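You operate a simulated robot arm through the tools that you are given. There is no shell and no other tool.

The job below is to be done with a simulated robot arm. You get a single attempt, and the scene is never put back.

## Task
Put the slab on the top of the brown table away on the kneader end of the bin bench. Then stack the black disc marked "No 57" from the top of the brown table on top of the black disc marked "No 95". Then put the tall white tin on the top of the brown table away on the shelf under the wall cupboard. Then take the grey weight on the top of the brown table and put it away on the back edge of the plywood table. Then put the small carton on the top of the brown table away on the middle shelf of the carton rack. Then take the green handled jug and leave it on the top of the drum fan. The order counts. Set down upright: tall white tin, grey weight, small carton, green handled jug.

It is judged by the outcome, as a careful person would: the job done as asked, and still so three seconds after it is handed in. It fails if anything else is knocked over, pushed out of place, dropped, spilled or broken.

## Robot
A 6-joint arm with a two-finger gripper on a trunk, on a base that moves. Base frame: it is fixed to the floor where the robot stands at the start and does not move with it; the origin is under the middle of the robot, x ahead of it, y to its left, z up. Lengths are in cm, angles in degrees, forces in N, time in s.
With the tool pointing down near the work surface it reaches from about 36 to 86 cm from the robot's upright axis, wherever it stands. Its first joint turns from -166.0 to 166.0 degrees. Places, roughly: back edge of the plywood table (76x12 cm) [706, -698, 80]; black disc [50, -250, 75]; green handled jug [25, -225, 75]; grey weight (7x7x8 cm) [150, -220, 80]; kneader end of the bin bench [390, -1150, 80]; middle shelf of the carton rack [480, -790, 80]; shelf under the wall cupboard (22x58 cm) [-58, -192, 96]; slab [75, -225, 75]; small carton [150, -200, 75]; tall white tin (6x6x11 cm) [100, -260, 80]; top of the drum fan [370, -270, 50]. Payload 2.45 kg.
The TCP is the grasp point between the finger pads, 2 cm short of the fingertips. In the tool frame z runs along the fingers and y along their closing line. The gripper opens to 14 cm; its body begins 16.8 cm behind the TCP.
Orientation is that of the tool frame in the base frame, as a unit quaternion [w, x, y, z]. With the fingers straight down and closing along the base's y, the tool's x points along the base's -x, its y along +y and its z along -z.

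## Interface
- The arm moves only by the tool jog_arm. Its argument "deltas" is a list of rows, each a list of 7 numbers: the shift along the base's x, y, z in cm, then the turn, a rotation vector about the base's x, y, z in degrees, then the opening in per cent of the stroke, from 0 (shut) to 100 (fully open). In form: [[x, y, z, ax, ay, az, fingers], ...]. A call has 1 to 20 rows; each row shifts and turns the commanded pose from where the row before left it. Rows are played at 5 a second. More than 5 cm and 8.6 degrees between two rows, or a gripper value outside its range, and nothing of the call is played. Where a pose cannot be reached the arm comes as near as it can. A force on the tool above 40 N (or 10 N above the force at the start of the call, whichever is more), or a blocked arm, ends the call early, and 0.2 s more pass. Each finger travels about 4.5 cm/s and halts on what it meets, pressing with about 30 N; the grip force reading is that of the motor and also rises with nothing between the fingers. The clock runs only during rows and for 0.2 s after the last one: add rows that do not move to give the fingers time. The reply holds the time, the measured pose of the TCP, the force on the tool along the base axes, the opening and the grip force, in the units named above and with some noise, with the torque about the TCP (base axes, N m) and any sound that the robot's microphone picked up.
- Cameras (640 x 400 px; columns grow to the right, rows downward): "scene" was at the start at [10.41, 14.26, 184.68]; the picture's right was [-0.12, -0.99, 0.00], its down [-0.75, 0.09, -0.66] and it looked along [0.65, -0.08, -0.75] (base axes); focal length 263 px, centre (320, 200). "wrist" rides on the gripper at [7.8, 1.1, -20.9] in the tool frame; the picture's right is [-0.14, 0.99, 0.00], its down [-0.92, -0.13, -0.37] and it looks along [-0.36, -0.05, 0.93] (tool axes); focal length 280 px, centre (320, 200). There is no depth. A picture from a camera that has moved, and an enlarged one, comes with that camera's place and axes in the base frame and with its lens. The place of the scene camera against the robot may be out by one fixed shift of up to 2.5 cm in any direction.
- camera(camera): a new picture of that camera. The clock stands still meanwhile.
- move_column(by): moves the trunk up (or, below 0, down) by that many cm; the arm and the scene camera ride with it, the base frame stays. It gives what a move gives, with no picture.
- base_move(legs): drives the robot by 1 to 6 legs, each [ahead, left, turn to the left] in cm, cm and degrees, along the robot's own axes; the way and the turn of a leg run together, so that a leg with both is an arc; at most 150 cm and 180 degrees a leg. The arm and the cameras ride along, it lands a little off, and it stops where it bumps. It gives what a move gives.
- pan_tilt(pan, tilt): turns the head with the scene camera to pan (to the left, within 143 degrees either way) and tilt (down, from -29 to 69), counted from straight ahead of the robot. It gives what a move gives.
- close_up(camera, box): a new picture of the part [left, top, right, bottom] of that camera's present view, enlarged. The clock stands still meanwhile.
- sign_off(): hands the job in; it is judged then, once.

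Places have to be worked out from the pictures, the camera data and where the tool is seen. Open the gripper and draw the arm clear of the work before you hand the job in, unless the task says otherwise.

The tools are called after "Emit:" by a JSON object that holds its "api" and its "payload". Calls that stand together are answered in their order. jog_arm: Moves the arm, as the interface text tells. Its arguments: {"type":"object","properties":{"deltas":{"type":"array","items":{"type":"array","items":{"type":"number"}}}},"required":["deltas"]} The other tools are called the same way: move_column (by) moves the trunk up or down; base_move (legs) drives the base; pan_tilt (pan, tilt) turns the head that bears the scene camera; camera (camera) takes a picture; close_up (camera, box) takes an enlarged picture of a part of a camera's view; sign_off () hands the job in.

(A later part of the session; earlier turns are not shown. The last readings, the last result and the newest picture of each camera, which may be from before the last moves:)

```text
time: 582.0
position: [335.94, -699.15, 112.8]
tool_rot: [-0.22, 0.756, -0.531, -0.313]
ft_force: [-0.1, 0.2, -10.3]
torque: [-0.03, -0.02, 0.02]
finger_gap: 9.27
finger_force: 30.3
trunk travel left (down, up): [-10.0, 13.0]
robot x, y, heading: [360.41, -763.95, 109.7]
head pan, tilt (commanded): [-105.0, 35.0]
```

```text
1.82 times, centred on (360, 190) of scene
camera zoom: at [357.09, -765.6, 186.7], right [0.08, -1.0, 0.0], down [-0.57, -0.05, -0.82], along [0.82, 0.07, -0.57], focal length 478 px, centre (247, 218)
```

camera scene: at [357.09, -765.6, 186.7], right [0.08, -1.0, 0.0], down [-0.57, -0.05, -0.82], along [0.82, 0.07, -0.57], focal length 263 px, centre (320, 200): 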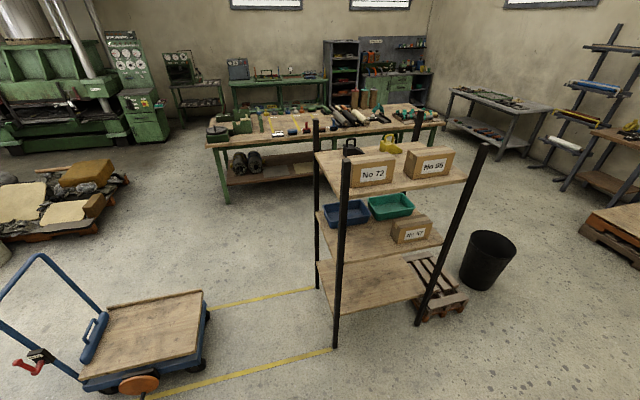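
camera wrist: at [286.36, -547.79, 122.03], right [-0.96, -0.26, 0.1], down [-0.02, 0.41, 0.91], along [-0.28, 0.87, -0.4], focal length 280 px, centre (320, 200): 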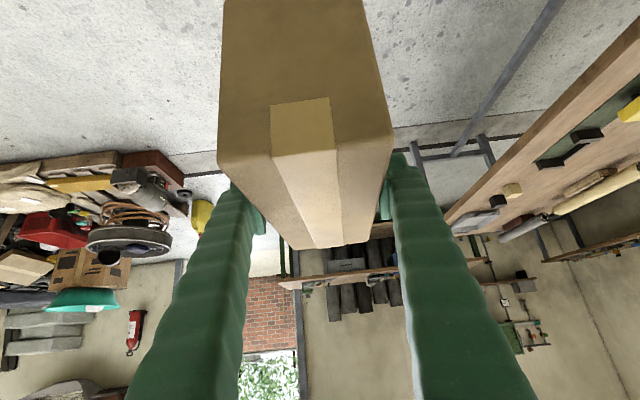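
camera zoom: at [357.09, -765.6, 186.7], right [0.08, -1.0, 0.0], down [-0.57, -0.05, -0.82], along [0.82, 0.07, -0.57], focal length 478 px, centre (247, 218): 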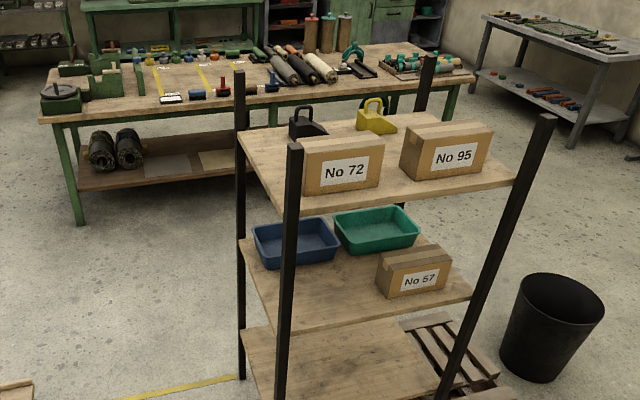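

The labels of the cartons face the lane, and the middle shelf's left front, beside No 57 and before the blue tray, is free. I turn to face the rack here and slide along to n≈892.

Emit:
{"api": "base_move", "payload": {"legs": [[0, 0, -90.3]]}}

Emit:
{"api": "pan_tilt", "payload": {"pan": -25, "tilt": 40}}

Emit:
{"api": "camera", "payload": {"camera": "scene"}}

Emit:
{"api": "camera", "payload": {"camera": "wrist"}}

```text
time: 586.3
position: [425.73, -741.71, 112.64]
tool_rot: [0.379, -0.143, 0.912, 0.059]
ft_force: [0.5, -0.5, -11.2]
torque: [0.02, 0.03, 0.01]
finger_gap: 9.28
finger_force: 30.2
trunk travel left (down, up): [-10.0, 13.0]
robot x, y, heading: [360.09, -764.01, 17.6]
head pan, tilt (commanded): [-105.0, 35.0]
```

```text
time: 587.8
position: [425.68, -741.59, 112.67]
tool_rot: [0.377, -0.144, 0.913, 0.06]
ft_force: [1.0, -0.2, -9.9]
torque: [-0.03, -0.01, 0.0]
finger_gap: 9.28
finger_force: 30.1
trunk travel left (down, up): [-10.0, 13.0]
robot x, y, heading: [360.51, -763.96, 17.8]
head pan, tilt (commanded): [-25.0, 40.0]
```

```text
taken
camera scene: at [367.06, -750.05, 185.94], right [-0.13, -0.99, 0.0], down [-0.64, 0.08, -0.77], along [0.76, -0.1, -0.64], focal length 263 px, centre (320, 200)
```

scene: 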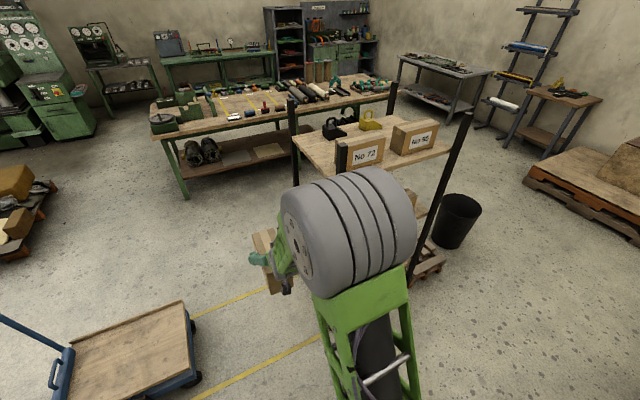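

```text
taken
camera wrist: at [406.04, -746.77, 122.0], right [-0.21, 0.97, 0.1], down [0.41, 0.0, 0.91], along [0.89, 0.23, -0.4], focal length 280 px, centre (320, 200)
```

wrist: 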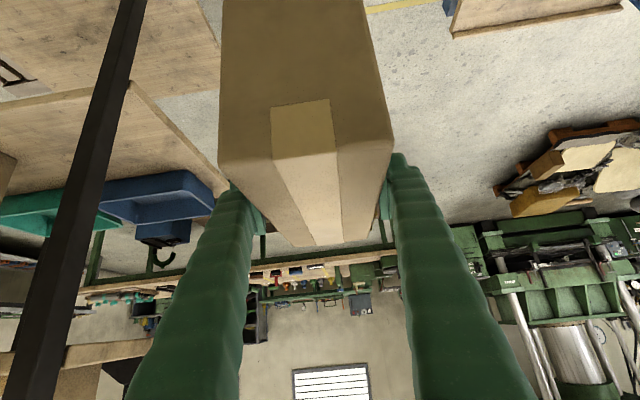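

The carton is straight ahead of me, with the rack to the right. I correct heading, back off 5 cm and slide right to n≈892.

Emit:
{"api": "base_move", "payload": {"legs": [[0, 0, 1.4], [-5, 0, 0], [0, -52, 0]]}}

Emit:
{"api": "camera", "payload": {"camera": "wrist"}}

Emit:
{"api": "camera", "payload": {"camera": "scene"}}

```text
time: 593.8
position: [437.18, -790.33, 112.79]
tool_rot: [0.376, -0.155, 0.911, 0.064]
ft_force: [1.1, -0.3, -10.4]
torque: [-0.03, 0.01, 0.02]
finger_gap: 9.29
finger_force: 29.6
trunk travel left (down, up): [-10.0, 13.0]
robot x, y, heading: [372.54, -814.22, 19.4]
head pan, tilt (commanded): [-25.0, 40.0]
```

```text
taken
camera wrist: at [417.84, -796.02, 122.0], right [-0.24, 0.97, 0.1], down [0.41, 0.01, 0.91], along [0.88, 0.25, -0.4], focal length 280 px, centre (320, 200)
```

wrist: 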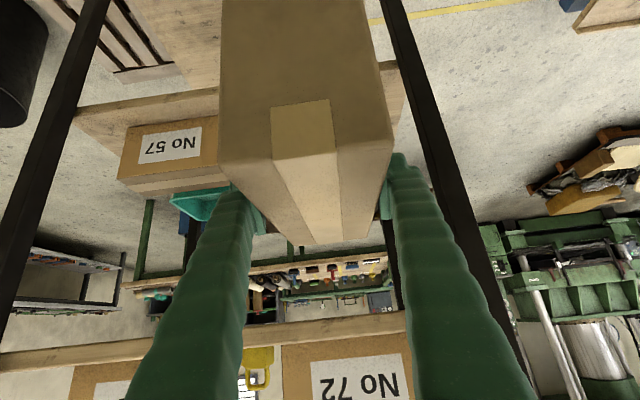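

```text
taken
camera scene: at [378.99, -800.34, 185.94], right [-0.1, -0.99, 0.0], down [-0.64, 0.06, -0.77], along [0.76, -0.08, -0.64], focal length 263 px, centre (320, 200)
```

scene: 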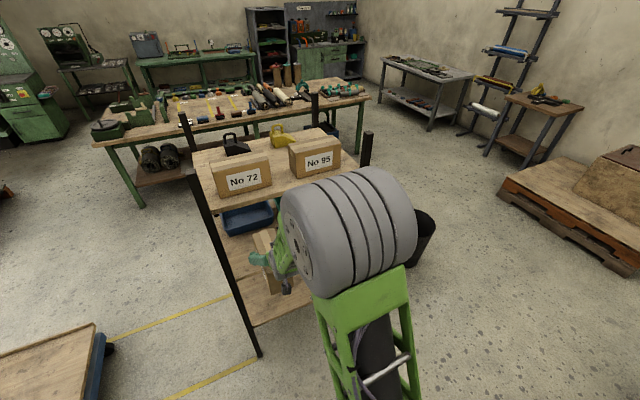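

The view shows the top shelf's underside near z 122 and the middle shelf's front edge near e1 171. I enlarge to measure the shelf, carton No 57 and the trays more exactly.

Emit:
{"api": "close_up", "payload": {"camera": "wrist", "box": [0, 0, 240, 240]}}

Emit:
{"api": "close_up", "payload": {"camera": "wrist", "box": [340, 0, 500, 140]}}

Emit:
{"api": "close_up", "payload": {"camera": "scene", "box": [170, 100, 390, 370]}}

```text
1.67 times, centred on (120, 120) of wrist
camera zoom: at [417.84, -796.02, 122.0], right [-0.24, 0.97, 0.1], down [0.41, 0.01, 0.91], along [0.88, 0.25, -0.4], focal length 467 px, centre (653, 333)
```

zoom: 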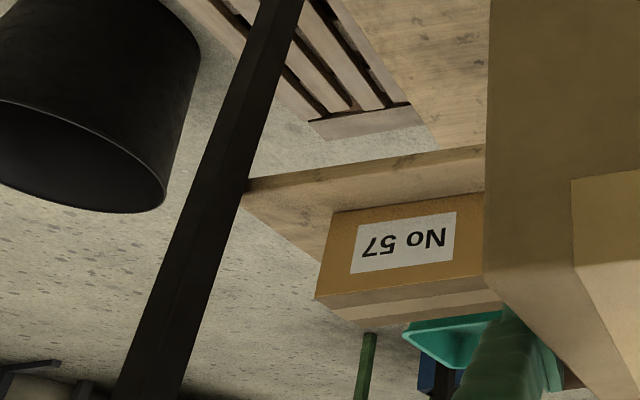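

```text
2.86 times, centred on (420, 70) of wrist
camera zoom: at [417.84, -796.02, 122.0], right [-0.24, 0.97, 0.1], down [0.41, 0.01, 0.91], along [0.88, 0.25, -0.4], focal length 801 px, centre (34, 571)
```

zoom: 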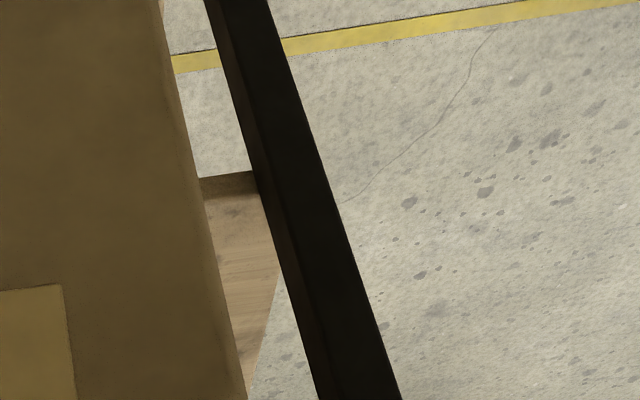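

```text
1.48 times, centred on (280, 235) of scene
camera zoom: at [378.99, -800.34, 185.94], right [-0.1, -0.99, 0.0], down [-0.64, 0.06, -0.77], along [0.76, -0.08, -0.64], focal length 390 px, centre (379, 148)
```

zoom: 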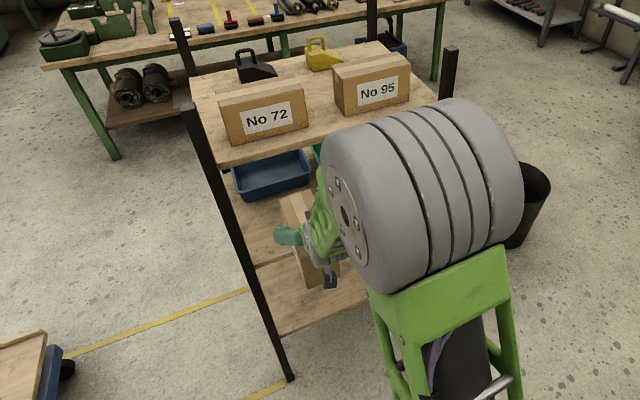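

Measured: shelf front edge e1≈172.5 at z 80, post at n≈874, carton No 57 from n≈911, blue tray rim at e1≈195. The carton should end at e1≈182.5, n≈892.5. First I lower it outside the rack to just above shelf height.

Emit:
{"api": "jog_arm", "payload": {"deltas": [[0, 0, -4, 0, 0, 0, 30], [0, 0, -5, 0, 0, 0, 30], [0, 0, -5, 0, 0, 0, 30], [0, 0, -4, 0, 0, 0, 30], [0, 0, 0, 0, 0, 0, 30]]}}

Emit:
{"api": "camera", "payload": {"camera": "wrist"}}

```text
time: 595.0
position: [437.4, -790.14, 94.62]
tool_rot: [0.377, -0.155, 0.911, 0.064]
ft_force: [-0.1, -0.5, -11.1]
torque: [-0.03, -0.03, 0.0]
finger_gap: 9.28
finger_force: 30.2
trunk travel left (down, up): [-10.0, 13.0]
robot x, y, heading: [372.52, -814.43, 19.3]
head pan, tilt (commanded): [-25.0, 40.0]
```

```text
taken
camera wrist: at [417.87, -795.81, 103.92], right [-0.24, 0.97, 0.1], down [0.41, 0.01, 0.91], along [0.88, 0.25, -0.4], focal length 280 px, centre (320, 200)
```

wrist: 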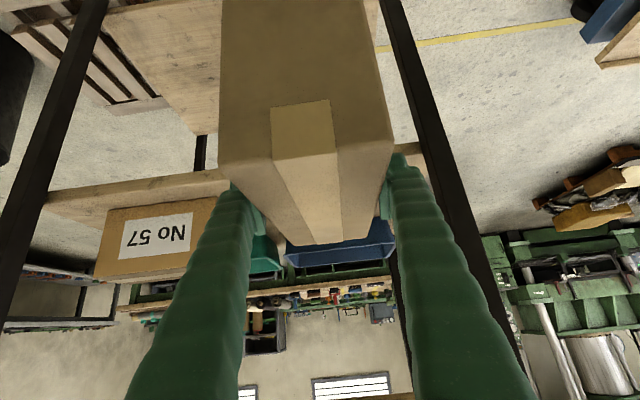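

The blue tray is now visible beyond the carton's end. I enlarge that part to judge how far in I may go.

Emit:
{"api": "close_up", "payload": {"camera": "wrist", "box": [230, 130, 430, 290]}}

Emit:
{"api": "close_up", "payload": {"camera": "wrist", "box": [40, 120, 240, 290]}}

Emit:
{"api": "close_up", "payload": {"camera": "scene", "box": [200, 190, 330, 320]}}

```text
2.50 times, centred on (330, 210) of wrist
camera zoom: at [417.87, -795.81, 103.92], right [-0.24, 0.97, 0.1], down [0.41, 0.01, 0.91], along [0.88, 0.25, -0.4], focal length 701 px, centre (295, 175)
```

zoom: 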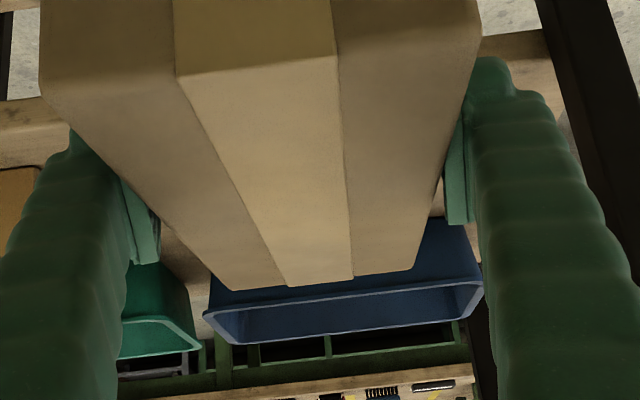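

```text
2.35 times, centred on (140, 205) of wrist
camera zoom: at [417.87, -795.81, 103.92], right [-0.24, 0.97, 0.1], down [0.41, 0.01, 0.91], along [0.88, 0.25, -0.4], focal length 660 px, centre (744, 188)
```

zoom: 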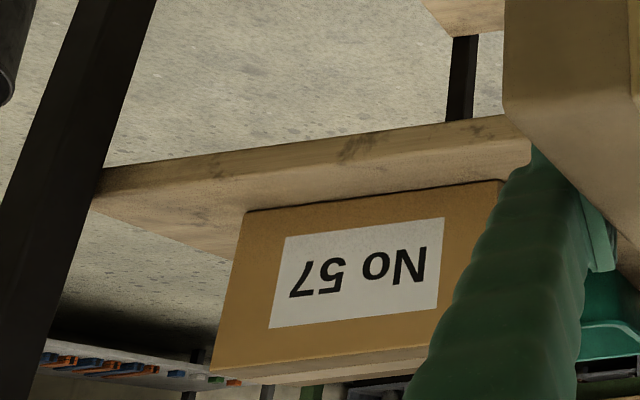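

```text
3.08 times, centred on (265, 255) of scene
camera zoom: at [378.95, -800.33, 185.95], right [-0.1, -0.99, 0.0], down [-0.64, 0.06, -0.77], along [0.76, -0.08, -0.64], focal length 810 px, centre (489, 31)
```

zoom: 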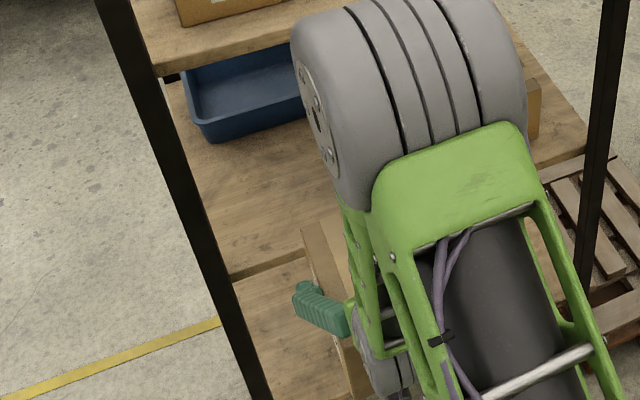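

The tray front is actually near e1≈200, leaving about 27 cm of depth; No 57 ends near n≈911. I drive in 32 cm with the carton 4 cm above the shelf, aiming at e1 185, n 892.7.

Emit:
{"api": "base_move", "payload": {"legs": [[20, -2.8, 0]]}}

Emit:
{"api": "camera", "payload": {"camera": "wrist"}}

Emit:
{"api": "camera", "payload": {"camera": "scene"}}

```text
time: 596.6
position: [457.11, -786.41, 94.59]
tool_rot: [0.377, -0.154, 0.911, 0.063]
ft_force: [0.7, 1.1, -11.3]
torque: [-0.01, 0.02, 0.0]
finger_gap: 9.26
finger_force: 30.2
trunk travel left (down, up): [-10.0, 13.0]
robot x, y, heading: [391.87, -810.6, 19.2]
head pan, tilt (commanded): [-25.0, 40.0]
```

```text
taken
camera wrist: at [437.6, -792.02, 103.89], right [-0.23, 0.97, 0.1], down [0.41, 0.01, 0.91], along [0.88, 0.25, -0.4], focal length 280 px, centre (320, 200)
```

wrist: 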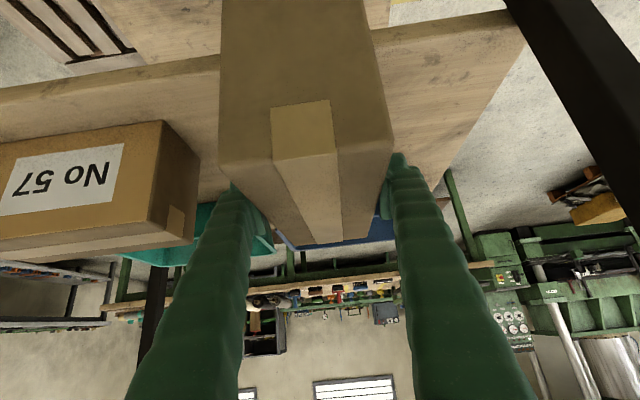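

```text
taken
camera scene: at [398.75, -796.41, 185.93], right [-0.1, -0.99, 0.0], down [-0.64, 0.07, -0.77], along [0.76, -0.08, -0.64], focal length 263 px, centre (320, 200)
```

scene: 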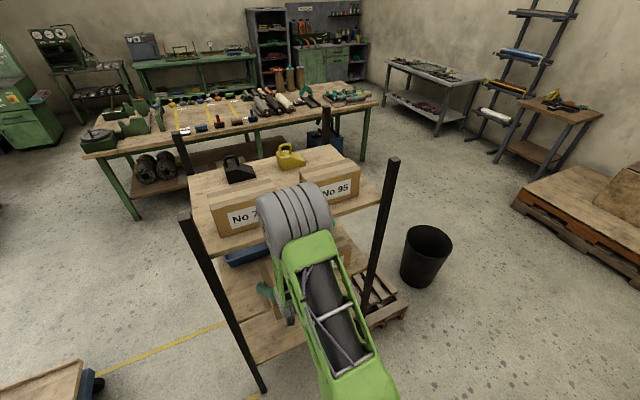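

The scene view shows the arm's big elbow joint coming close to the cartons on the top shelf, so before going further in I check its true place by views from two head angles.

Emit:
{"api": "pan_tilt", "payload": {"pan": 35, "tilt": 35}}

Emit:
{"api": "camera", "payload": {"camera": "scene"}}

Emit:
{"api": "pan_tilt", "payload": {"pan": -50, "tilt": 35}}

Emit:
{"api": "camera", "payload": {"camera": "scene"}}

```text
time: 597.9
position: [457.05, -786.53, 94.59]
tool_rot: [0.376, -0.153, 0.912, 0.063]
ft_force: [1.4, 0.2, -11.1]
torque: [0.01, 0.02, -0.02]
finger_gap: 9.25
finger_force: 29.8
trunk travel left (down, up): [-10.0, 13.0]
robot x, y, heading: [392.09, -810.19, 19.2]
head pan, tilt (commanded): [35.0, 35.0]
```

```text
taken
camera scene: at [395.33, -788.44, 186.7], right [0.81, -0.59, 0.0], down [-0.34, -0.46, -0.82], along [0.48, 0.66, -0.57], focal length 263 px, centre (320, 200)
```

scene: 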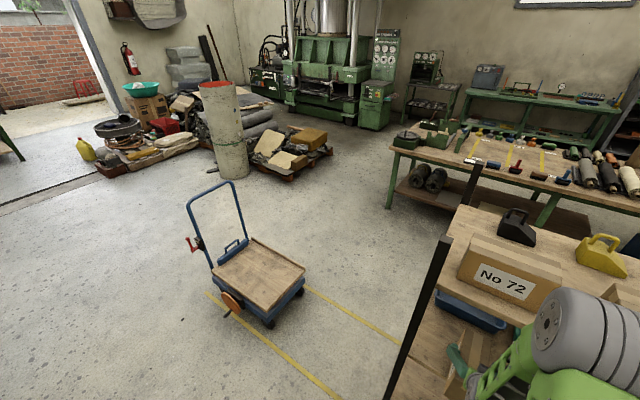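

```text
time: 599.5
position: [457.05, -786.46, 94.68]
tool_rot: [0.377, -0.154, 0.911, 0.064]
ft_force: [0.0, 0.2, -10.3]
torque: [-0.04, 0.02, 0.0]
finger_gap: 9.29
finger_force: 29.8
trunk travel left (down, up): [-10.0, 13.0]
robot x, y, heading: [392.57, -810.4, 19.1]
head pan, tilt (commanded): [-50.0, 35.0]
```

```text
taken
camera scene: at [397.73, -800.08, 186.7], right [-0.51, -0.86, 0.0], down [-0.49, 0.29, -0.82], along [0.7, -0.42, -0.57], focal length 263 px, centre (320, 200)
```

scene: 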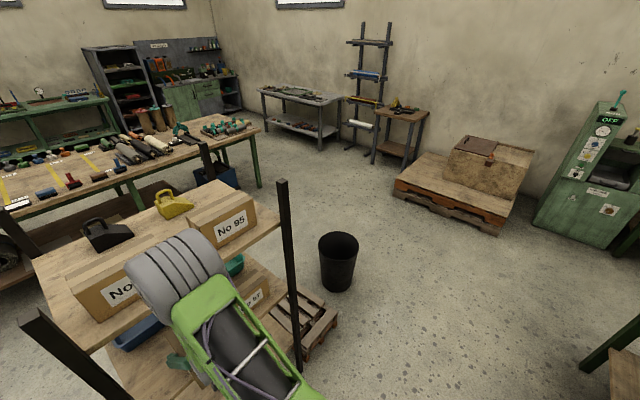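

Triangulated, the elbow is at about e1 145, z 155: it will stay about 10 cm clear of carton No 72, and the forearm about 5 cm clear of the top shelf's edge. I drive in the last 10.5 cm.

Emit:
{"api": "base_move", "payload": {"legs": [[10.5, 0, 0]]}}

Emit:
{"api": "camera", "payload": {"camera": "scene"}}

Emit:
{"api": "camera", "payload": {"camera": "wrist"}}

```text
time: 600.6
position: [467.33, -783.05, 94.6]
tool_rot: [0.376, -0.154, 0.911, 0.064]
ft_force: [0.4, -0.9, -10.6]
torque: [-0.01, 0.04, -0.01]
finger_gap: 9.31
finger_force: 30.8
trunk travel left (down, up): [-10.0, 13.0]
robot x, y, heading: [402.2, -806.43, 19.0]
head pan, tilt (commanded): [-50.0, 35.0]
```

```text
taken
camera scene: at [408.09, -796.51, 186.69], right [-0.51, -0.86, 0.0], down [-0.49, 0.29, -0.82], along [0.7, -0.42, -0.57], focal length 263 px, centre (320, 200)
```

scene: 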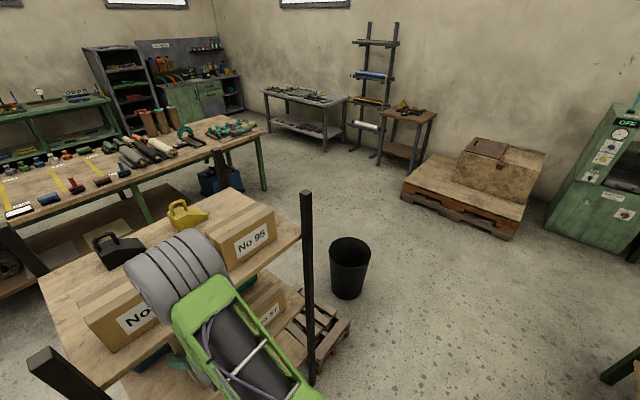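

```text
taken
camera wrist: at [447.83, -788.52, 103.87], right [-0.23, 0.97, 0.1], down [0.41, 0.01, 0.91], along [0.88, 0.25, -0.4], focal length 280 px, centre (320, 200)
```

wrist: 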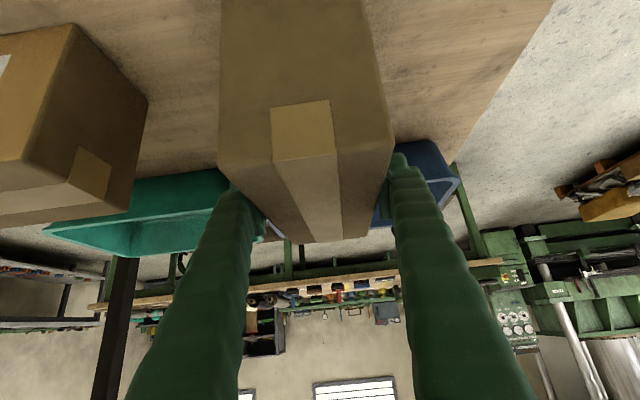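

The carton is in place above the shelf (TCP e1 183.5, n 893), tray front at e1≈201. I lower it slowly to contact.

Emit:
{"api": "jog_arm", "payload": {"deltas": [[0, 0, -1.5, 0, 0, 0, 30], [0, 0, -1, 0, 0, 0, 30], [0, 0, -0.6, 0, 0, 0, 30], [0, 0, -0.3, 0, 0, 0, 30], [0, 0, -0.3, 0, 0, 0, 30], [0, 0, 0, 0, 0, 0, 30]]}}

```text
time: 602.0
position: [467.41, -782.97, 91.35]
tool_rot: [0.38, -0.154, 0.91, 0.065]
ft_force: [2.1, 6.4, 34.6]
torque: [-0.21, 0.69, -0.1]
finger_gap: 9.3
finger_force: 30.3
trunk travel left (down, up): [-10.0, 13.0]
robot x, y, heading: [402.31, -806.43, 19.0]
head pan, tilt (commanded): [-50.0, 35.0]
```

Contact. I relieve the pressure, open the fingers fully, and check that the carton stands before withdrawing.

Emit:
{"api": "jog_arm", "payload": {"deltas": [[0, 0, 0.4, 0, 0, 0, 30], [0, 0, 0, 0, 0, 0, 68], [0, 0, 0, 0, 0, 0, 75], [0, 0, 0, 0, 0, 0, 85], [0, 0, 0, 0, 0, 0, 100], [0, 0, 0, 0, 0, 0, 100], [0, 0, 0, 0, 0, 0, 100]]}}

Emit:
{"api": "camera", "payload": {"camera": "wrist"}}

```text
time: 603.6
position: [467.22, -783.08, 91.5]
tool_rot: [0.377, -0.154, 0.911, 0.064]
ft_force: [-0.4, -0.3, 0.2]
torque: [-0.01, 0.01, 0.0]
finger_gap: 14.0
finger_force: 0.0
trunk travel left (down, up): [-10.0, 13.0]
robot x, y, heading: [402.31, -807.05, 18.9]
head pan, tilt (commanded): [-50.0, 35.0]
```

```text
taken
camera wrist: at [447.7, -788.59, 100.68], right [-0.23, 0.97, 0.1], down [0.41, 0.01, 0.91], along [0.88, 0.25, -0.4], focal length 280 px, centre (320, 200)
```

wrist: 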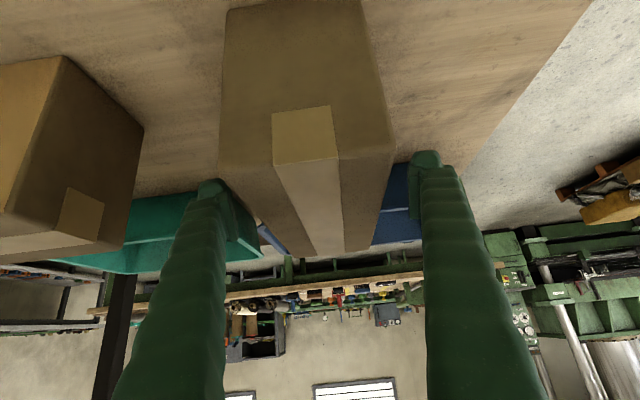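

The carton stands squarely on the shelf. I rise 5.5 cm so the fingertips clear its top, still below the upper shelf, then drive straight back out.

Emit:
{"api": "jog_arm", "payload": {"deltas": [[0, 0, 1, 0, 0, 0, 100], [0, 0, 1.5, 0, 0, 0, 100], [0, 0, 1.5, 0, 0, 0, 100], [0, 0, 1.5, 0, 0, 0, 100], [0, 0, 0, 0, 0, 0, 100]]}}

Emit:
{"api": "base_move", "payload": {"legs": [[-32, 0, 0]]}}

Emit:
{"api": "camera", "payload": {"camera": "wrist"}}

Emit:
{"api": "pan_tilt", "payload": {"pan": 0, "tilt": 30}}

Emit:
{"api": "camera", "payload": {"camera": "scene"}}

```text
time: 604.8
position: [467.21, -783.09, 96.72]
tool_rot: [0.377, -0.153, 0.911, 0.063]
ft_force: [0.1, 0.1, 0.4]
torque: [0.02, -0.01, 0.03]
finger_gap: 14.03
finger_force: 0.0
trunk travel left (down, up): [-10.0, 13.0]
robot x, y, heading: [401.94, -807.05, 19.1]
head pan, tilt (commanded): [-50.0, 35.0]
```

```text
time: 607.0
position: [437.01, -793.49, 96.98]
tool_rot: [0.377, -0.155, 0.911, 0.065]
ft_force: [-1.2, -0.1, 0.8]
torque: [0.0, 0.0, 0.02]
finger_gap: 13.99
finger_force: 0.1
trunk travel left (down, up): [-10.0, 13.0]
robot x, y, heading: [372.29, -817.38, 18.9]
head pan, tilt (commanded): [-50.0, 35.0]
```

```text
taken
camera wrist: at [417.5, -799.02, 106.16], right [-0.23, 0.97, 0.1], down [0.41, 0.01, 0.91], along [0.88, 0.25, -0.4], focal length 280 px, centre (320, 200)
```

wrist: 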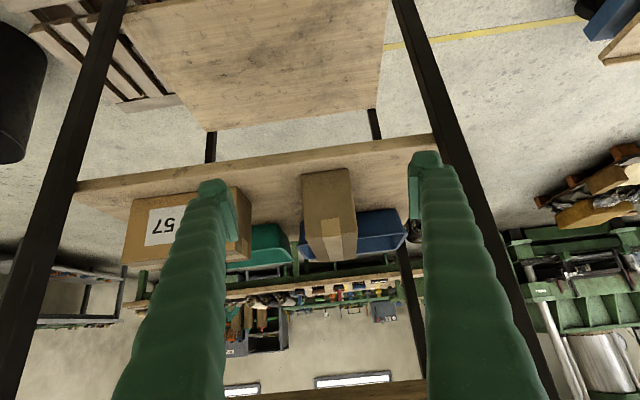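

```text
time: 608.2
position: [437.02, -793.52, 96.78]
tool_rot: [0.376, -0.154, 0.912, 0.063]
ft_force: [-0.4, -0.3, -0.3]
torque: [0.0, 0.02, 0.01]
finger_gap: 13.98
finger_force: 0.1
trunk travel left (down, up): [-10.0, 13.0]
robot x, y, heading: [372.27, -817.58, 18.8]
head pan, tilt (commanded): [0.0, 30.0]
```

```text
taken
camera scene: at [378.62, -799.57, 187.48], right [0.33, -0.95, 0.0], down [-0.47, -0.16, -0.87], along [0.82, 0.28, -0.5], focal length 263 px, centre (320, 200)
```

scene: 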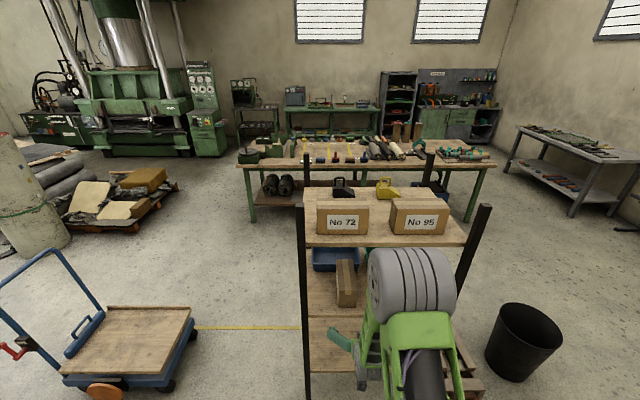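

The carton stands upright on the middle shelf next to No 57. Last comes the jug: I slide away from the rack, raise the arm and straighten the tool.

Emit:
{"api": "base_move", "payload": {"legs": [[0, 58, 0.3]]}}

Emit:
{"api": "jog_arm", "payload": {"deltas": [[0, 0, 5, 0, 0, 0, 100], [0, 0, 5, 0, 0, 0, 100], [0, 0, 5, 0, 0, 0, 100], [0, 0, 0, -2.44, 7.09, 0, 100], [0, 0, 0, -2.44, 7.09, 0, 100], [0, 0, 0, -2.44, 7.09, 0, 100], [0, 0, 0, -2.44, 7.09, 0, 100], [0, 0, 0, -2.44, 7.09, 0, 100], [0, 0, 0, -2.44, 7.09, 0, 100], [0, 0, 0, 0, 0, 0, 100]]}}

```text
time: 613.6
position: [418.46, -739.8, 96.98]
tool_rot: [0.376, -0.153, 0.912, 0.063]
ft_force: [0.0, -0.2, -0.3]
torque: [-0.03, 0.01, -0.03]
finger_gap: 14.03
finger_force: 0.0
trunk travel left (down, up): [-10.0, 13.0]
robot x, y, heading: [353.26, -763.42, 19.0]
head pan, tilt (commanded): [0.0, 30.0]
```

```text
time: 615.8
position: [418.43, -739.95, 111.95]
tool_rot: [-0.001, -0.165, 0.986, 0.001]
ft_force: [0.3, -1.0, 1.0]
torque: [0.02, 0.0, 0.0]
finger_gap: 14.03
finger_force: 0.0
trunk travel left (down, up): [-10.0, 13.0]
robot x, y, heading: [353.27, -763.59, 19.0]
head pan, tilt (commanded): [0.0, 30.0]
```

The tool is vertical again. I draw the arm in and drive the lane back toward the brown table.

Emit:
{"api": "jog_arm", "payload": {"deltas": [[-4.0, -1.38, 0.5, 0, 0, 0, 100], [-4.0, -1.38, 0.5, 0, 0, 0, 100], [-4.0, -1.38, 0.5, 0, 0, 0, 100], [-4.0, -1.38, 0.5, 0, 0, 0, 100]]}}

Emit:
{"api": "base_move", "payload": {"legs": [[9, 0, 0], [0, 0, 90.2], [150, 0, 0], [150, 0, 0], [150, 0, 0], [42, 0, 0]]}}

```text
time: 616.8
position: [402.6, -745.7, 114.15]
tool_rot: [-0.001, -0.167, 0.986, 0.001]
ft_force: [-0.8, -0.2, 0.0]
torque: [0.01, -0.05, 0.04]
finger_gap: 13.97
finger_force: 0.2
trunk travel left (down, up): [-10.0, 13.0]
robot x, y, heading: [353.53, -763.72, 19.2]
head pan, tilt (commanded): [0.0, 30.0]
```

```text
time: 645.0
position: [206.47, -238.71, 114.04]
tool_rot: [0.002, 0.789, -0.614, 0.001]
ft_force: [-0.7, 1.1, 0.5]
torque: [-0.03, -0.01, 0.0]
finger_gap: 13.99
finger_force: 0.1
trunk travel left (down, up): [-10.0, 13.0]
robot x, y, heading: [220.48, -289.14, 104.1]
head pan, tilt (commanded): [0.0, 30.0]
```

The turn came out about 5° short, but I'm clear of everything at e1≈113, n≈345. I correct the heading and slide left along the aisle to the table's far end.

Emit:
{"api": "base_move", "payload": {"legs": [[0, 0, 5.0], [0, 110, 0]]}}

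Emit:
{"api": "camera", "payload": {"camera": "scene"}}

```text
time: 655.4
position: [98.32, -277.19, 113.99]
tool_rot: [0.0, 0.821, -0.571, 0.002]
ft_force: [-0.1, -0.5, 0.1]
torque: [0.0, 0.0, 0.02]
finger_gap: 14.0
finger_force: 0.0
trunk travel left (down, up): [-10.0, 13.0]
robot x, y, heading: [117.3, -326.31, 110.1]
head pan, tilt (commanded): [0.0, 30.0]
```

```text
taken
camera scene: at [102.38, -320.28, 187.48], right [0.94, 0.34, 0.0], down [0.17, -0.47, -0.87], along [-0.3, 0.81, -0.5], focal length 263 px, centre (320, 200)
```

scene: 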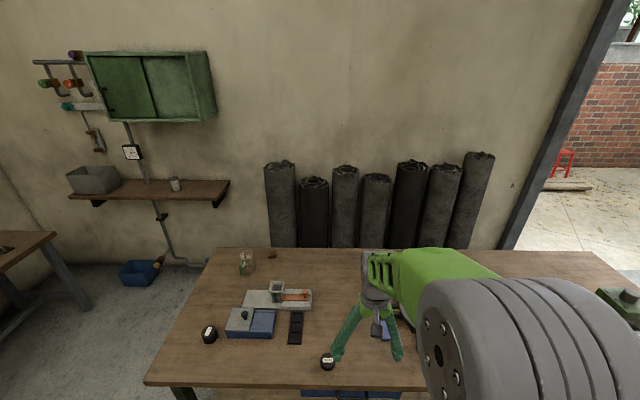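

All earlier placements look fine (tin on shelf, stacked discs). I continue to the table's far end and turn to face it.

Emit:
{"api": "base_move", "payload": {"legs": [[0, 0, -0.9], [0, 112.5, 0], [0, 0, -90]]}}

```text
time: 669.7
position: [59.2, -344.36, 114.0]
tool_rot: [0.0, -0.173, 0.985, 0.001]
ft_force: [0.4, -0.7, -0.1]
torque: [-0.01, 0.01, 0.03]
finger_gap: 14.01
finger_force: 0.0
trunk travel left (down, up): [-10.0, 13.0]
robot x, y, heading: [10.36, -362.96, 19.6]
head pan, tilt (commanded): [0.0, 30.0]
```

I slide left along the table end until the jug is ahead of me, then look at it from the wrist.

Emit:
{"api": "base_move", "payload": {"legs": [[0, 111, -0.4]]}}

Emit:
{"api": "camera", "payload": {"camera": "wrist"}}

Emit:
{"api": "pan_tilt", "payload": {"pan": 15, "tilt": 60}}

Emit:
{"api": "camera", "payload": {"camera": "scene"}}

```text
time: 679.9
position: [22.49, -238.35, 113.99]
tool_rot: [-0.001, -0.161, 0.987, 0.0]
ft_force: [0.3, 0.5, 0.2]
torque: [-0.03, 0.02, -0.02]
finger_gap: 13.98
finger_force: 0.1
trunk travel left (down, up): [-10.0, 13.0]
robot x, y, heading: [-27.28, -256.06, 18.6]
head pan, tilt (commanded): [0.0, 30.0]
```

```text
taken
camera wrist: at [14.64, -239.77, 134.9], right [-0.19, 0.98, 0.0], down [0.91, 0.17, 0.37], along [0.36, 0.07, -0.93], focal length 280 px, centre (320, 200)
```

wrist: 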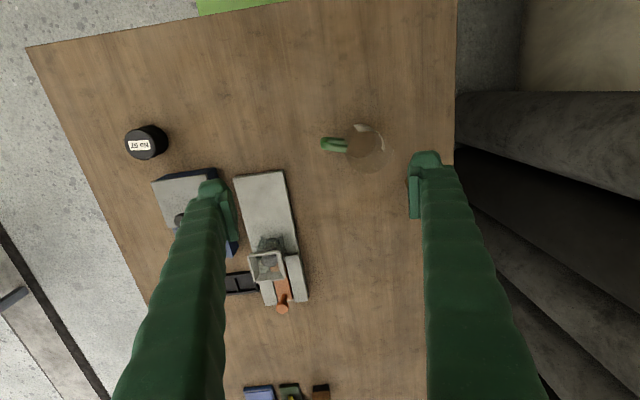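

```text
time: 680.9
position: [22.35, -238.43, 113.95]
tool_rot: [0.0, -0.162, 0.987, 0.001]
ft_force: [0.7, -0.3, 0.4]
torque: [-0.03, 0.01, 0.0]
finger_gap: 14.03
finger_force: 0.0
trunk travel left (down, up): [-10.0, 13.0]
robot x, y, heading: [-26.9, -256.07, 18.5]
head pan, tilt (commanded): [15.0, 60.0]
```

```text
taken
camera scene: at [-23.3, -237.5, 183.28], right [0.55, -0.83, 0.0], down [-0.72, -0.48, -0.5], along [0.42, 0.28, -0.87], focal length 263 px, centre (320, 200)
```

scene: 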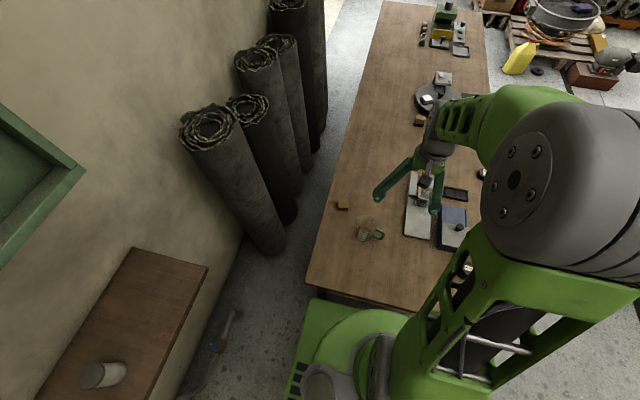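

The jug is at wrist pixel (365,150) with its handle on the aisle side. I enlarge it.

Emit:
{"api": "close_up", "payload": {"camera": "wrist", "box": [300, 100, 420, 200]}}

Emit:
{"api": "close_up", "payload": {"camera": "scene", "box": [330, 190, 410, 260]}}

```text
4.00 times, centred on (360, 150) of wrist
camera zoom: at [14.64, -239.78, 134.9], right [-0.19, 0.98, 0.0], down [0.91, 0.17, 0.37], along [0.36, 0.07, -0.93], focal length 1122 px, centre (160, 400)
```

zoom: 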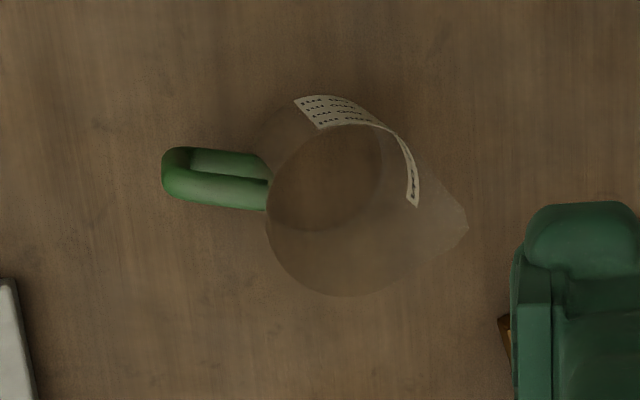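

```text
5.71 times, centred on (370, 225) of scene
camera zoom: at [-23.3, -237.5, 183.28], right [0.55, -0.83, 0.0], down [-0.72, -0.48, -0.5], along [0.42, 0.28, -0.87], focal length 1504 px, centre (34, 57)
```

zoom: 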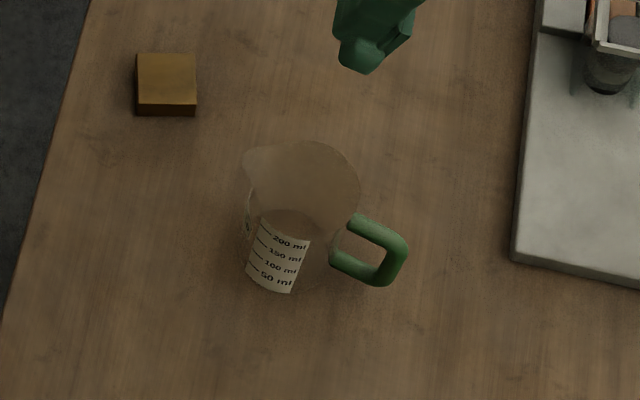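

It's a measuring jug, about 7.5 cm across the rim and some 9 cm tall, standing at about [23.5,-229.2]; handle toward the aisle, spout toward the wall. I'll close across it at right angles to the handle, so I move over it while turning the tool about 85°.

Emit:
{"api": "jog_arm", "payload": {"deltas": [[0.11, 0.92, -0.7, 0, 0, 8.5, 90], [0.11, 0.92, -0.7, 0, 0, 8.5, 90], [0.11, 0.92, -0.7, 0, 0, 8.5, 90], [0.11, 0.92, -0.7, 0, 0, 8.5, 90], [0.11, 0.92, -0.7, 0, 0, 8.5, 90], [0.11, 0.92, -0.7, 0, 0, 8.5, 90], [0.11, 0.92, -0.7, 0, 0, 8.5, 90], [0.11, 0.92, -0.7, 0, 0, 8.5, 90], [0.11, 0.92, -0.7, 0, 0, 8.5, 90], [0.11, 0.92, -0.7, 0, 0, 8.5, 90], [0, 0, 0, 0, 0, 0, 90]]}}

Emit:
{"api": "camera", "payload": {"camera": "wrist"}}

Emit:
{"api": "close_up", "payload": {"camera": "wrist", "box": [240, 70, 400, 220]}}

```text
time: 683.3
position: [23.29, -229.22, 106.87]
tool_rot: [0.001, 0.787, -0.618, 0.0]
ft_force: [-0.3, -0.1, 0.6]
torque: [0.02, 0.01, 0.03]
finger_gap: 12.6
finger_force: 0.0
trunk travel left (down, up): [-10.0, 13.0]
robot x, y, heading: [-26.75, -255.72, 18.5]
head pan, tilt (commanded): [15.0, 60.0]
```

```text
taken
camera wrist: at [24.21, -236.97, 127.8], right [-0.99, -0.1, 0.0], down [-0.09, 0.93, 0.37], along [-0.04, 0.37, -0.93], focal length 280 px, centre (320, 200)
```

wrist: 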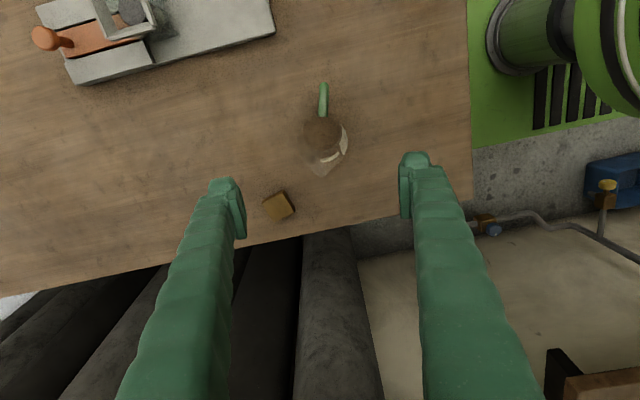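

```text
2.67 times, centred on (320, 145) of wrist
camera zoom: at [24.21, -236.97, 127.8], right [-0.99, -0.1, 0.0], down [-0.09, 0.93, 0.37], along [-0.04, 0.37, -0.93], focal length 748 px, centre (320, 347)
```

zoom: 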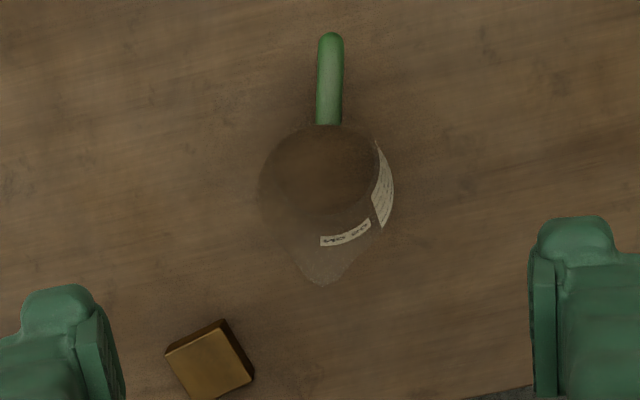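

The jug is centred under the gripper with the handle at right angles to the closing line. I shift 0.3 cm, lower to z 83 with the fingers clear of the brown block, and check.

Emit:
{"api": "jog_arm", "payload": {"deltas": [[-0.3, 0, -4.8, 0, 0, 0, 90], [0, 0, -5, 0, 0, 0, 90], [0, 0, -5, 0, 0, 0, 90], [0, 0, -5, 0, 0, 0, 90], [0, 0, -2, 0, 0, 0, 90], [0, 0, 0, 0, 0, 0, 90]]}}

Emit:
{"api": "camera", "payload": {"camera": "wrist"}}

Emit:
{"api": "camera", "payload": {"camera": "scene"}}

```text
time: 684.7
position: [23.22, -229.01, 85.38]
tool_rot: [0.0, 0.786, -0.618, 0.0]
ft_force: [0.7, 0.1, 0.7]
torque: [-0.02, 0.02, 0.01]
finger_gap: 12.59
finger_force: 0.1
trunk travel left (down, up): [-10.0, 13.0]
robot x, y, heading: [-27.39, -256.27, 18.8]
head pan, tilt (commanded): [15.0, 60.0]
```

```text
taken
camera wrist: at [23.97, -236.75, 106.21], right [-1.0, -0.1, 0.0], down [-0.09, 0.93, 0.37], along [-0.04, 0.37, -0.93], focal length 280 px, centre (320, 200)
```

wrist: 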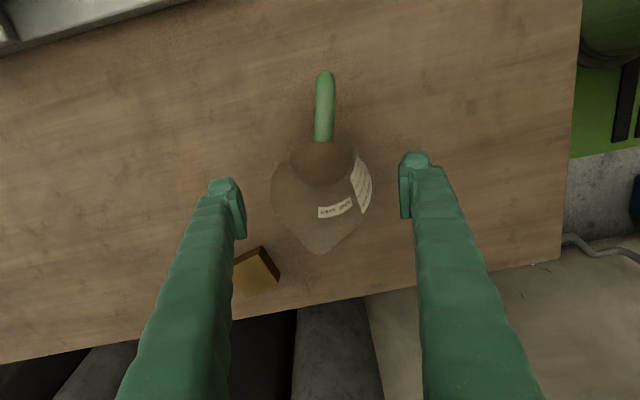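

```text
taken
camera scene: at [-23.31, -237.51, 183.28], right [0.55, -0.83, 0.0], down [-0.72, -0.48, -0.5], along [0.42, 0.28, -0.87], focal length 263 px, centre (320, 200)
```

scene: 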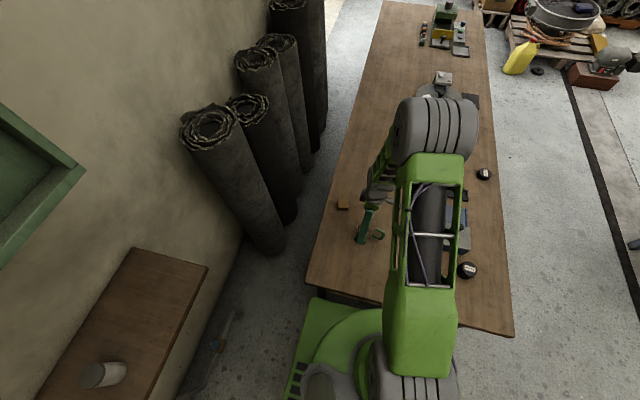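

The rim is about level with the TCP now (z ≈ 85) and centred. I go down 2.2 cm more and close gently.

Emit:
{"api": "jog_arm", "payload": {"deltas": [[0, 0, -1.2, 0, 0, 0, 90], [0, 0, -1.0, 0, 0, 0, 90], [0, 0, 0, 0, 0, 0, 75], [0, 0, 0, 0, 0, 0, 65], [0, 0, 0, 0, 0, 0, 50], [0, 0, 0, 0, 0, 0, 40], [0, 0, 0, 0, 0, 0, 40], [0, 0, 0, 0, 0, 0, 40], [0, 0, 0, 0, 0, 0, 40]]}}

Emit:
{"api": "camera", "payload": {"camera": "wrist"}}

```text
time: 686.7
position: [23.17, -229.15, 82.91]
tool_rot: [0.001, 0.785, -0.619, 0.001]
ft_force: [0.1, -0.1, 0.2]
torque: [-0.01, -0.01, -0.02]
finger_gap: 7.83
finger_force: 30.2
trunk travel left (down, up): [-10.0, 13.0]
robot x, y, heading: [-27.08, -256.07, 18.5]
head pan, tilt (commanded): [15.0, 60.0]
```

```text
taken
camera wrist: at [24.01, -236.88, 103.84], right [-1.0, -0.1, 0.0], down [-0.09, 0.93, 0.37], along [-0.04, 0.37, -0.93], focal length 280 px, centre (320, 200)
```

wrist: 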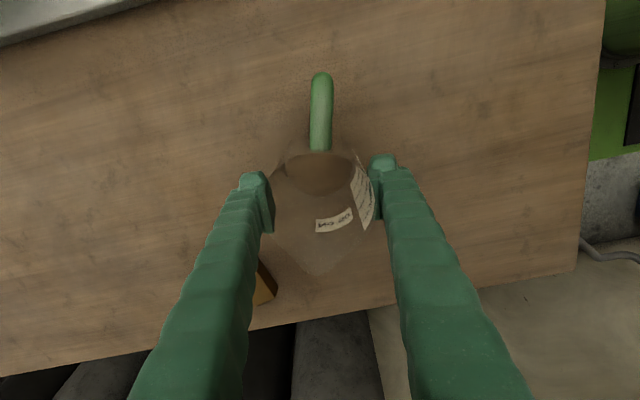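

The jug is gripped (gap 7.8 cm). I lift it a little and check the load, then raise it to travel height.

Emit:
{"api": "jog_arm", "payload": {"deltas": [[0, 0, 1, 0, 0, 0, 40], [0, 0, 2, 0, 0, 0, 40], [0, 0, 3, 0, 0, 0, 40], [0, 0, 4, 0, 0, 0, 40], [0, 0, 0, 0, 0, 0, 40]]}}

Emit:
{"api": "camera", "payload": {"camera": "wrist"}}

```text
time: 687.9
position: [23.2, -229.09, 92.9]
tool_rot: [0.001, 0.786, -0.618, 0.0]
ft_force: [0.4, 0.6, -0.9]
torque: [0.0, -0.04, -0.01]
finger_gap: 7.8
finger_force: 30.3
trunk travel left (down, up): [-10.0, 13.0]
robot x, y, heading: [-26.96, -255.86, 18.6]
head pan, tilt (commanded): [15.0, 60.0]
```

```text
taken
camera wrist: at [23.97, -236.79, 113.76], right [-1.0, -0.1, 0.0], down [-0.09, 0.93, 0.37], along [-0.04, 0.37, -0.93], focal length 280 px, centre (320, 200)
```

wrist: 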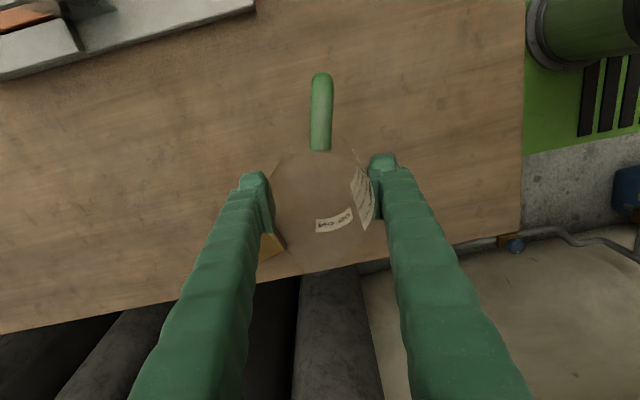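

The jug hangs level and is light. I raise it to z 112 and drive back to the aisle and along it toward the door side.

Emit:
{"api": "jog_arm", "payload": {"deltas": [[0, 0, 4, 0, 0, 0, 40], [0, 0, 5, 0, 0, 0, 40], [0, 0, 5, 0, 0, 0, 40], [0, 0, 5, 0, 0, 0, 40], [0, 0, 0, 0, 0, 0, 40]]}}

Emit:
{"api": "base_move", "payload": {"legs": [[0, -114, 0.6]]}}

Emit:
{"api": "base_move", "payload": {"legs": [[130, 0, 0]]}}

```text
time: 689.1
position: [23.48, -229.16, 112.03]
tool_rot: [0.001, 0.786, -0.618, 0.0]
ft_force: [0.6, 0.1, -1.8]
torque: [-0.02, 0.02, 0.0]
finger_gap: 7.81
finger_force: 30.1
trunk travel left (down, up): [-10.0, 13.0]
robot x, y, heading: [-27.01, -256.0, 18.2]
head pan, tilt (commanded): [15.0, 60.0]
```

```text
time: 699.3
position: [59.32, -336.12, 112.02]
tool_rot: [0.001, 0.786, -0.618, 0.001]
ft_force: [-0.6, -0.4, -1.8]
torque: [0.05, 0.02, 0.01]
finger_gap: 7.82
finger_force: 29.8
trunk travel left (down, up): [-10.0, 13.0]
robot x, y, heading: [9.15, -363.27, 18.7]
head pan, tilt (commanded): [15.0, 60.0]
```

```text
time: 705.8
position: [182.38, -294.09, 112.05]
tool_rot: [0.001, 0.788, -0.616, 0.0]
ft_force: [0.3, 0.1, -2.4]
torque: [0.03, 0.03, 0.01]
finger_gap: 7.81
finger_force: 30.1
trunk travel left (down, up): [-10.0, 13.0]
robot x, y, heading: [131.97, -321.2, 19.0]
head pan, tilt (commanded): [15.0, 60.0]
```

On course in the aisle. I drive on to the gap by the yellow can, turn to 61°, and look at the gap before passing.

Emit:
{"api": "base_move", "payload": {"legs": [[123, -4.8, 0], [0, 0, 42.5]]}}

Emit:
{"api": "pan_tilt", "payload": {"pan": -15, "tilt": 55}}

Emit:
{"api": "camera", "payload": {"camera": "scene"}}

Emit:
{"api": "camera", "payload": {"camera": "wrist"}}

```text
time: 714.0
position: [267.83, -232.6, 112.07]
tool_rot: [0.001, 0.957, -0.289, 0.0]
ft_force: [-0.4, 0.2, -0.6]
torque: [0.0, -0.01, 0.01]
finger_gap: 7.81
finger_force: 29.7
trunk travel left (down, up): [-10.0, 13.0]
robot x, y, heading: [249.05, -286.79, 61.5]
head pan, tilt (commanded): [15.0, 60.0]
```

```text
time: 714.9
position: [267.96, -232.68, 112.05]
tool_rot: [0.001, 0.957, -0.289, 0.0]
ft_force: [-0.2, 0.4, -1.6]
torque: [0.01, 0.02, -0.03]
finger_gap: 7.8
finger_force: 30.2
trunk travel left (down, up): [-10.0, 13.0]
robot x, y, heading: [249.35, -286.42, 61.2]
head pan, tilt (commanded): [-15.0, 55.0]
```

```text
taken
camera scene: at [243.96, -272.59, 183.88], right [0.72, -0.69, 0.0], down [-0.56, -0.59, -0.57], along [0.4, 0.42, -0.82], focal length 263 px, centre (320, 200)
```

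scene: 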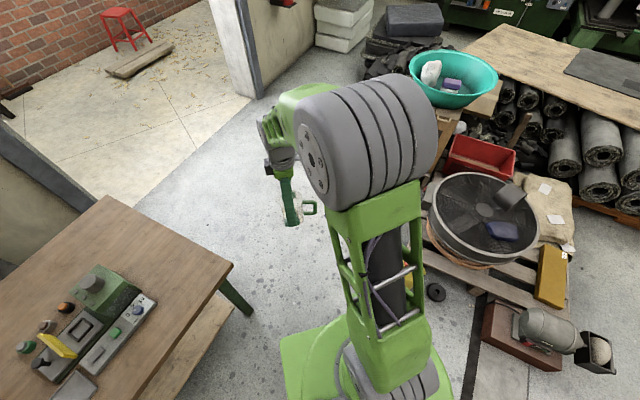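

```text
taken
camera wrist: at [273.77, -237.8, 132.95], right [-0.66, -0.75, 0.0], down [-0.7, 0.62, 0.37], along [-0.28, 0.24, -0.93], focal length 280 px, centre (320, 200)
```

wrist: 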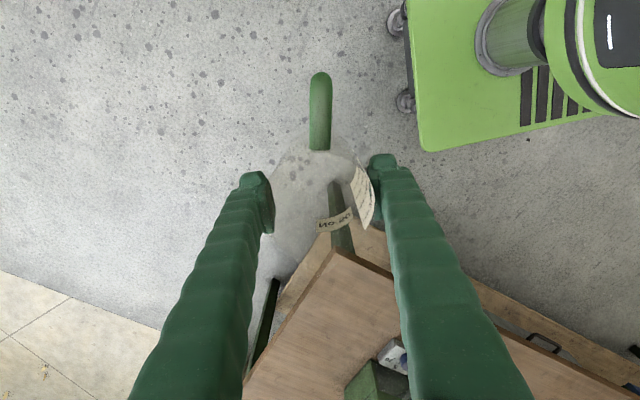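

The table corner is where I had it. The yellow can is hidden behind the arm; I pan right to see it.

Emit:
{"api": "pan_tilt", "payload": {"pan": -60, "tilt": 60}}

Emit:
{"api": "camera", "payload": {"camera": "scene"}}

```text
time: 716.0
position: [267.9, -232.69, 112.14]
tool_rot: [0.002, 0.957, -0.288, 0.0]
ft_force: [0.3, -1.0, -1.4]
torque: [0.0, -0.01, 0.0]
finger_gap: 7.8
finger_force: 29.5
trunk travel left (down, up): [-10.0, 13.0]
robot x, y, heading: [249.06, -286.66, 61.7]
head pan, tilt (commanded): [-60.0, 60.0]
```

```text
taken
camera scene: at [245.66, -277.65, 183.28], right [0.02, -1.0, 0.0], down [-0.87, -0.02, -0.5], along [0.5, 0.01, -0.87], focal length 263 px, centre (320, 200)
```

scene: 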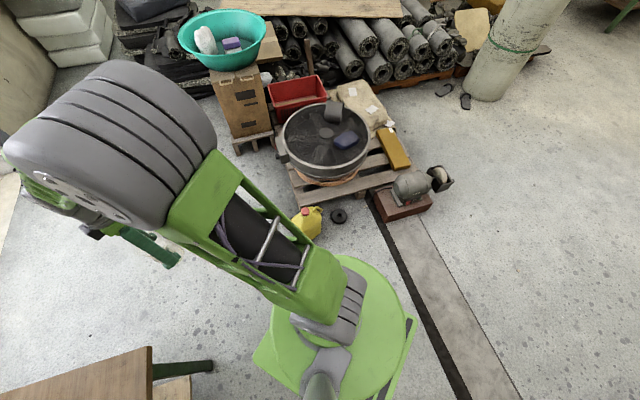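

The can stands at e1 210–227, n 346–360, so the path leaves 5–8 cm on both sides. I drive through in two legs.

Emit:
{"api": "base_move", "payload": {"legs": [[70, 1, 0]]}}

Emit:
{"api": "camera", "payload": {"camera": "scene"}}

```text
time: 719.9
position: [300.64, -169.91, 112.01]
tool_rot: [0.001, 0.958, -0.288, 0.001]
ft_force: [0.0, -0.5, -1.9]
torque: [-0.01, 0.02, -0.01]
finger_gap: 7.82
finger_force: 30.3
trunk travel left (down, up): [-10.0, 13.0]
robot x, y, heading: [282.2, -223.8, 61.8]
head pan, tilt (commanded): [-60.0, 60.0]
```

```text
taken
camera scene: at [278.58, -214.94, 183.27], right [0.03, -1.0, 0.0], down [-0.87, -0.02, -0.5], along [0.5, 0.01, -0.87], focal length 263 px, centre (320, 200)
```

scene: 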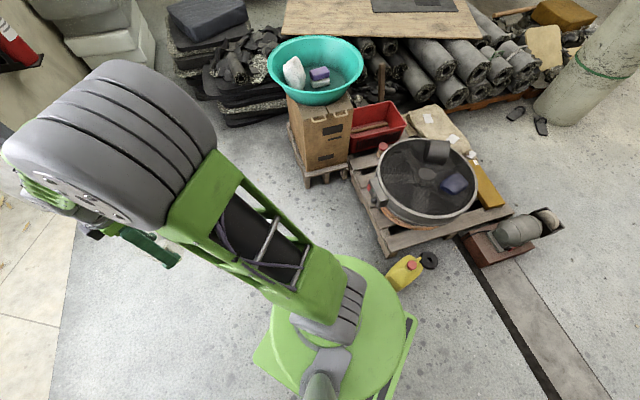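

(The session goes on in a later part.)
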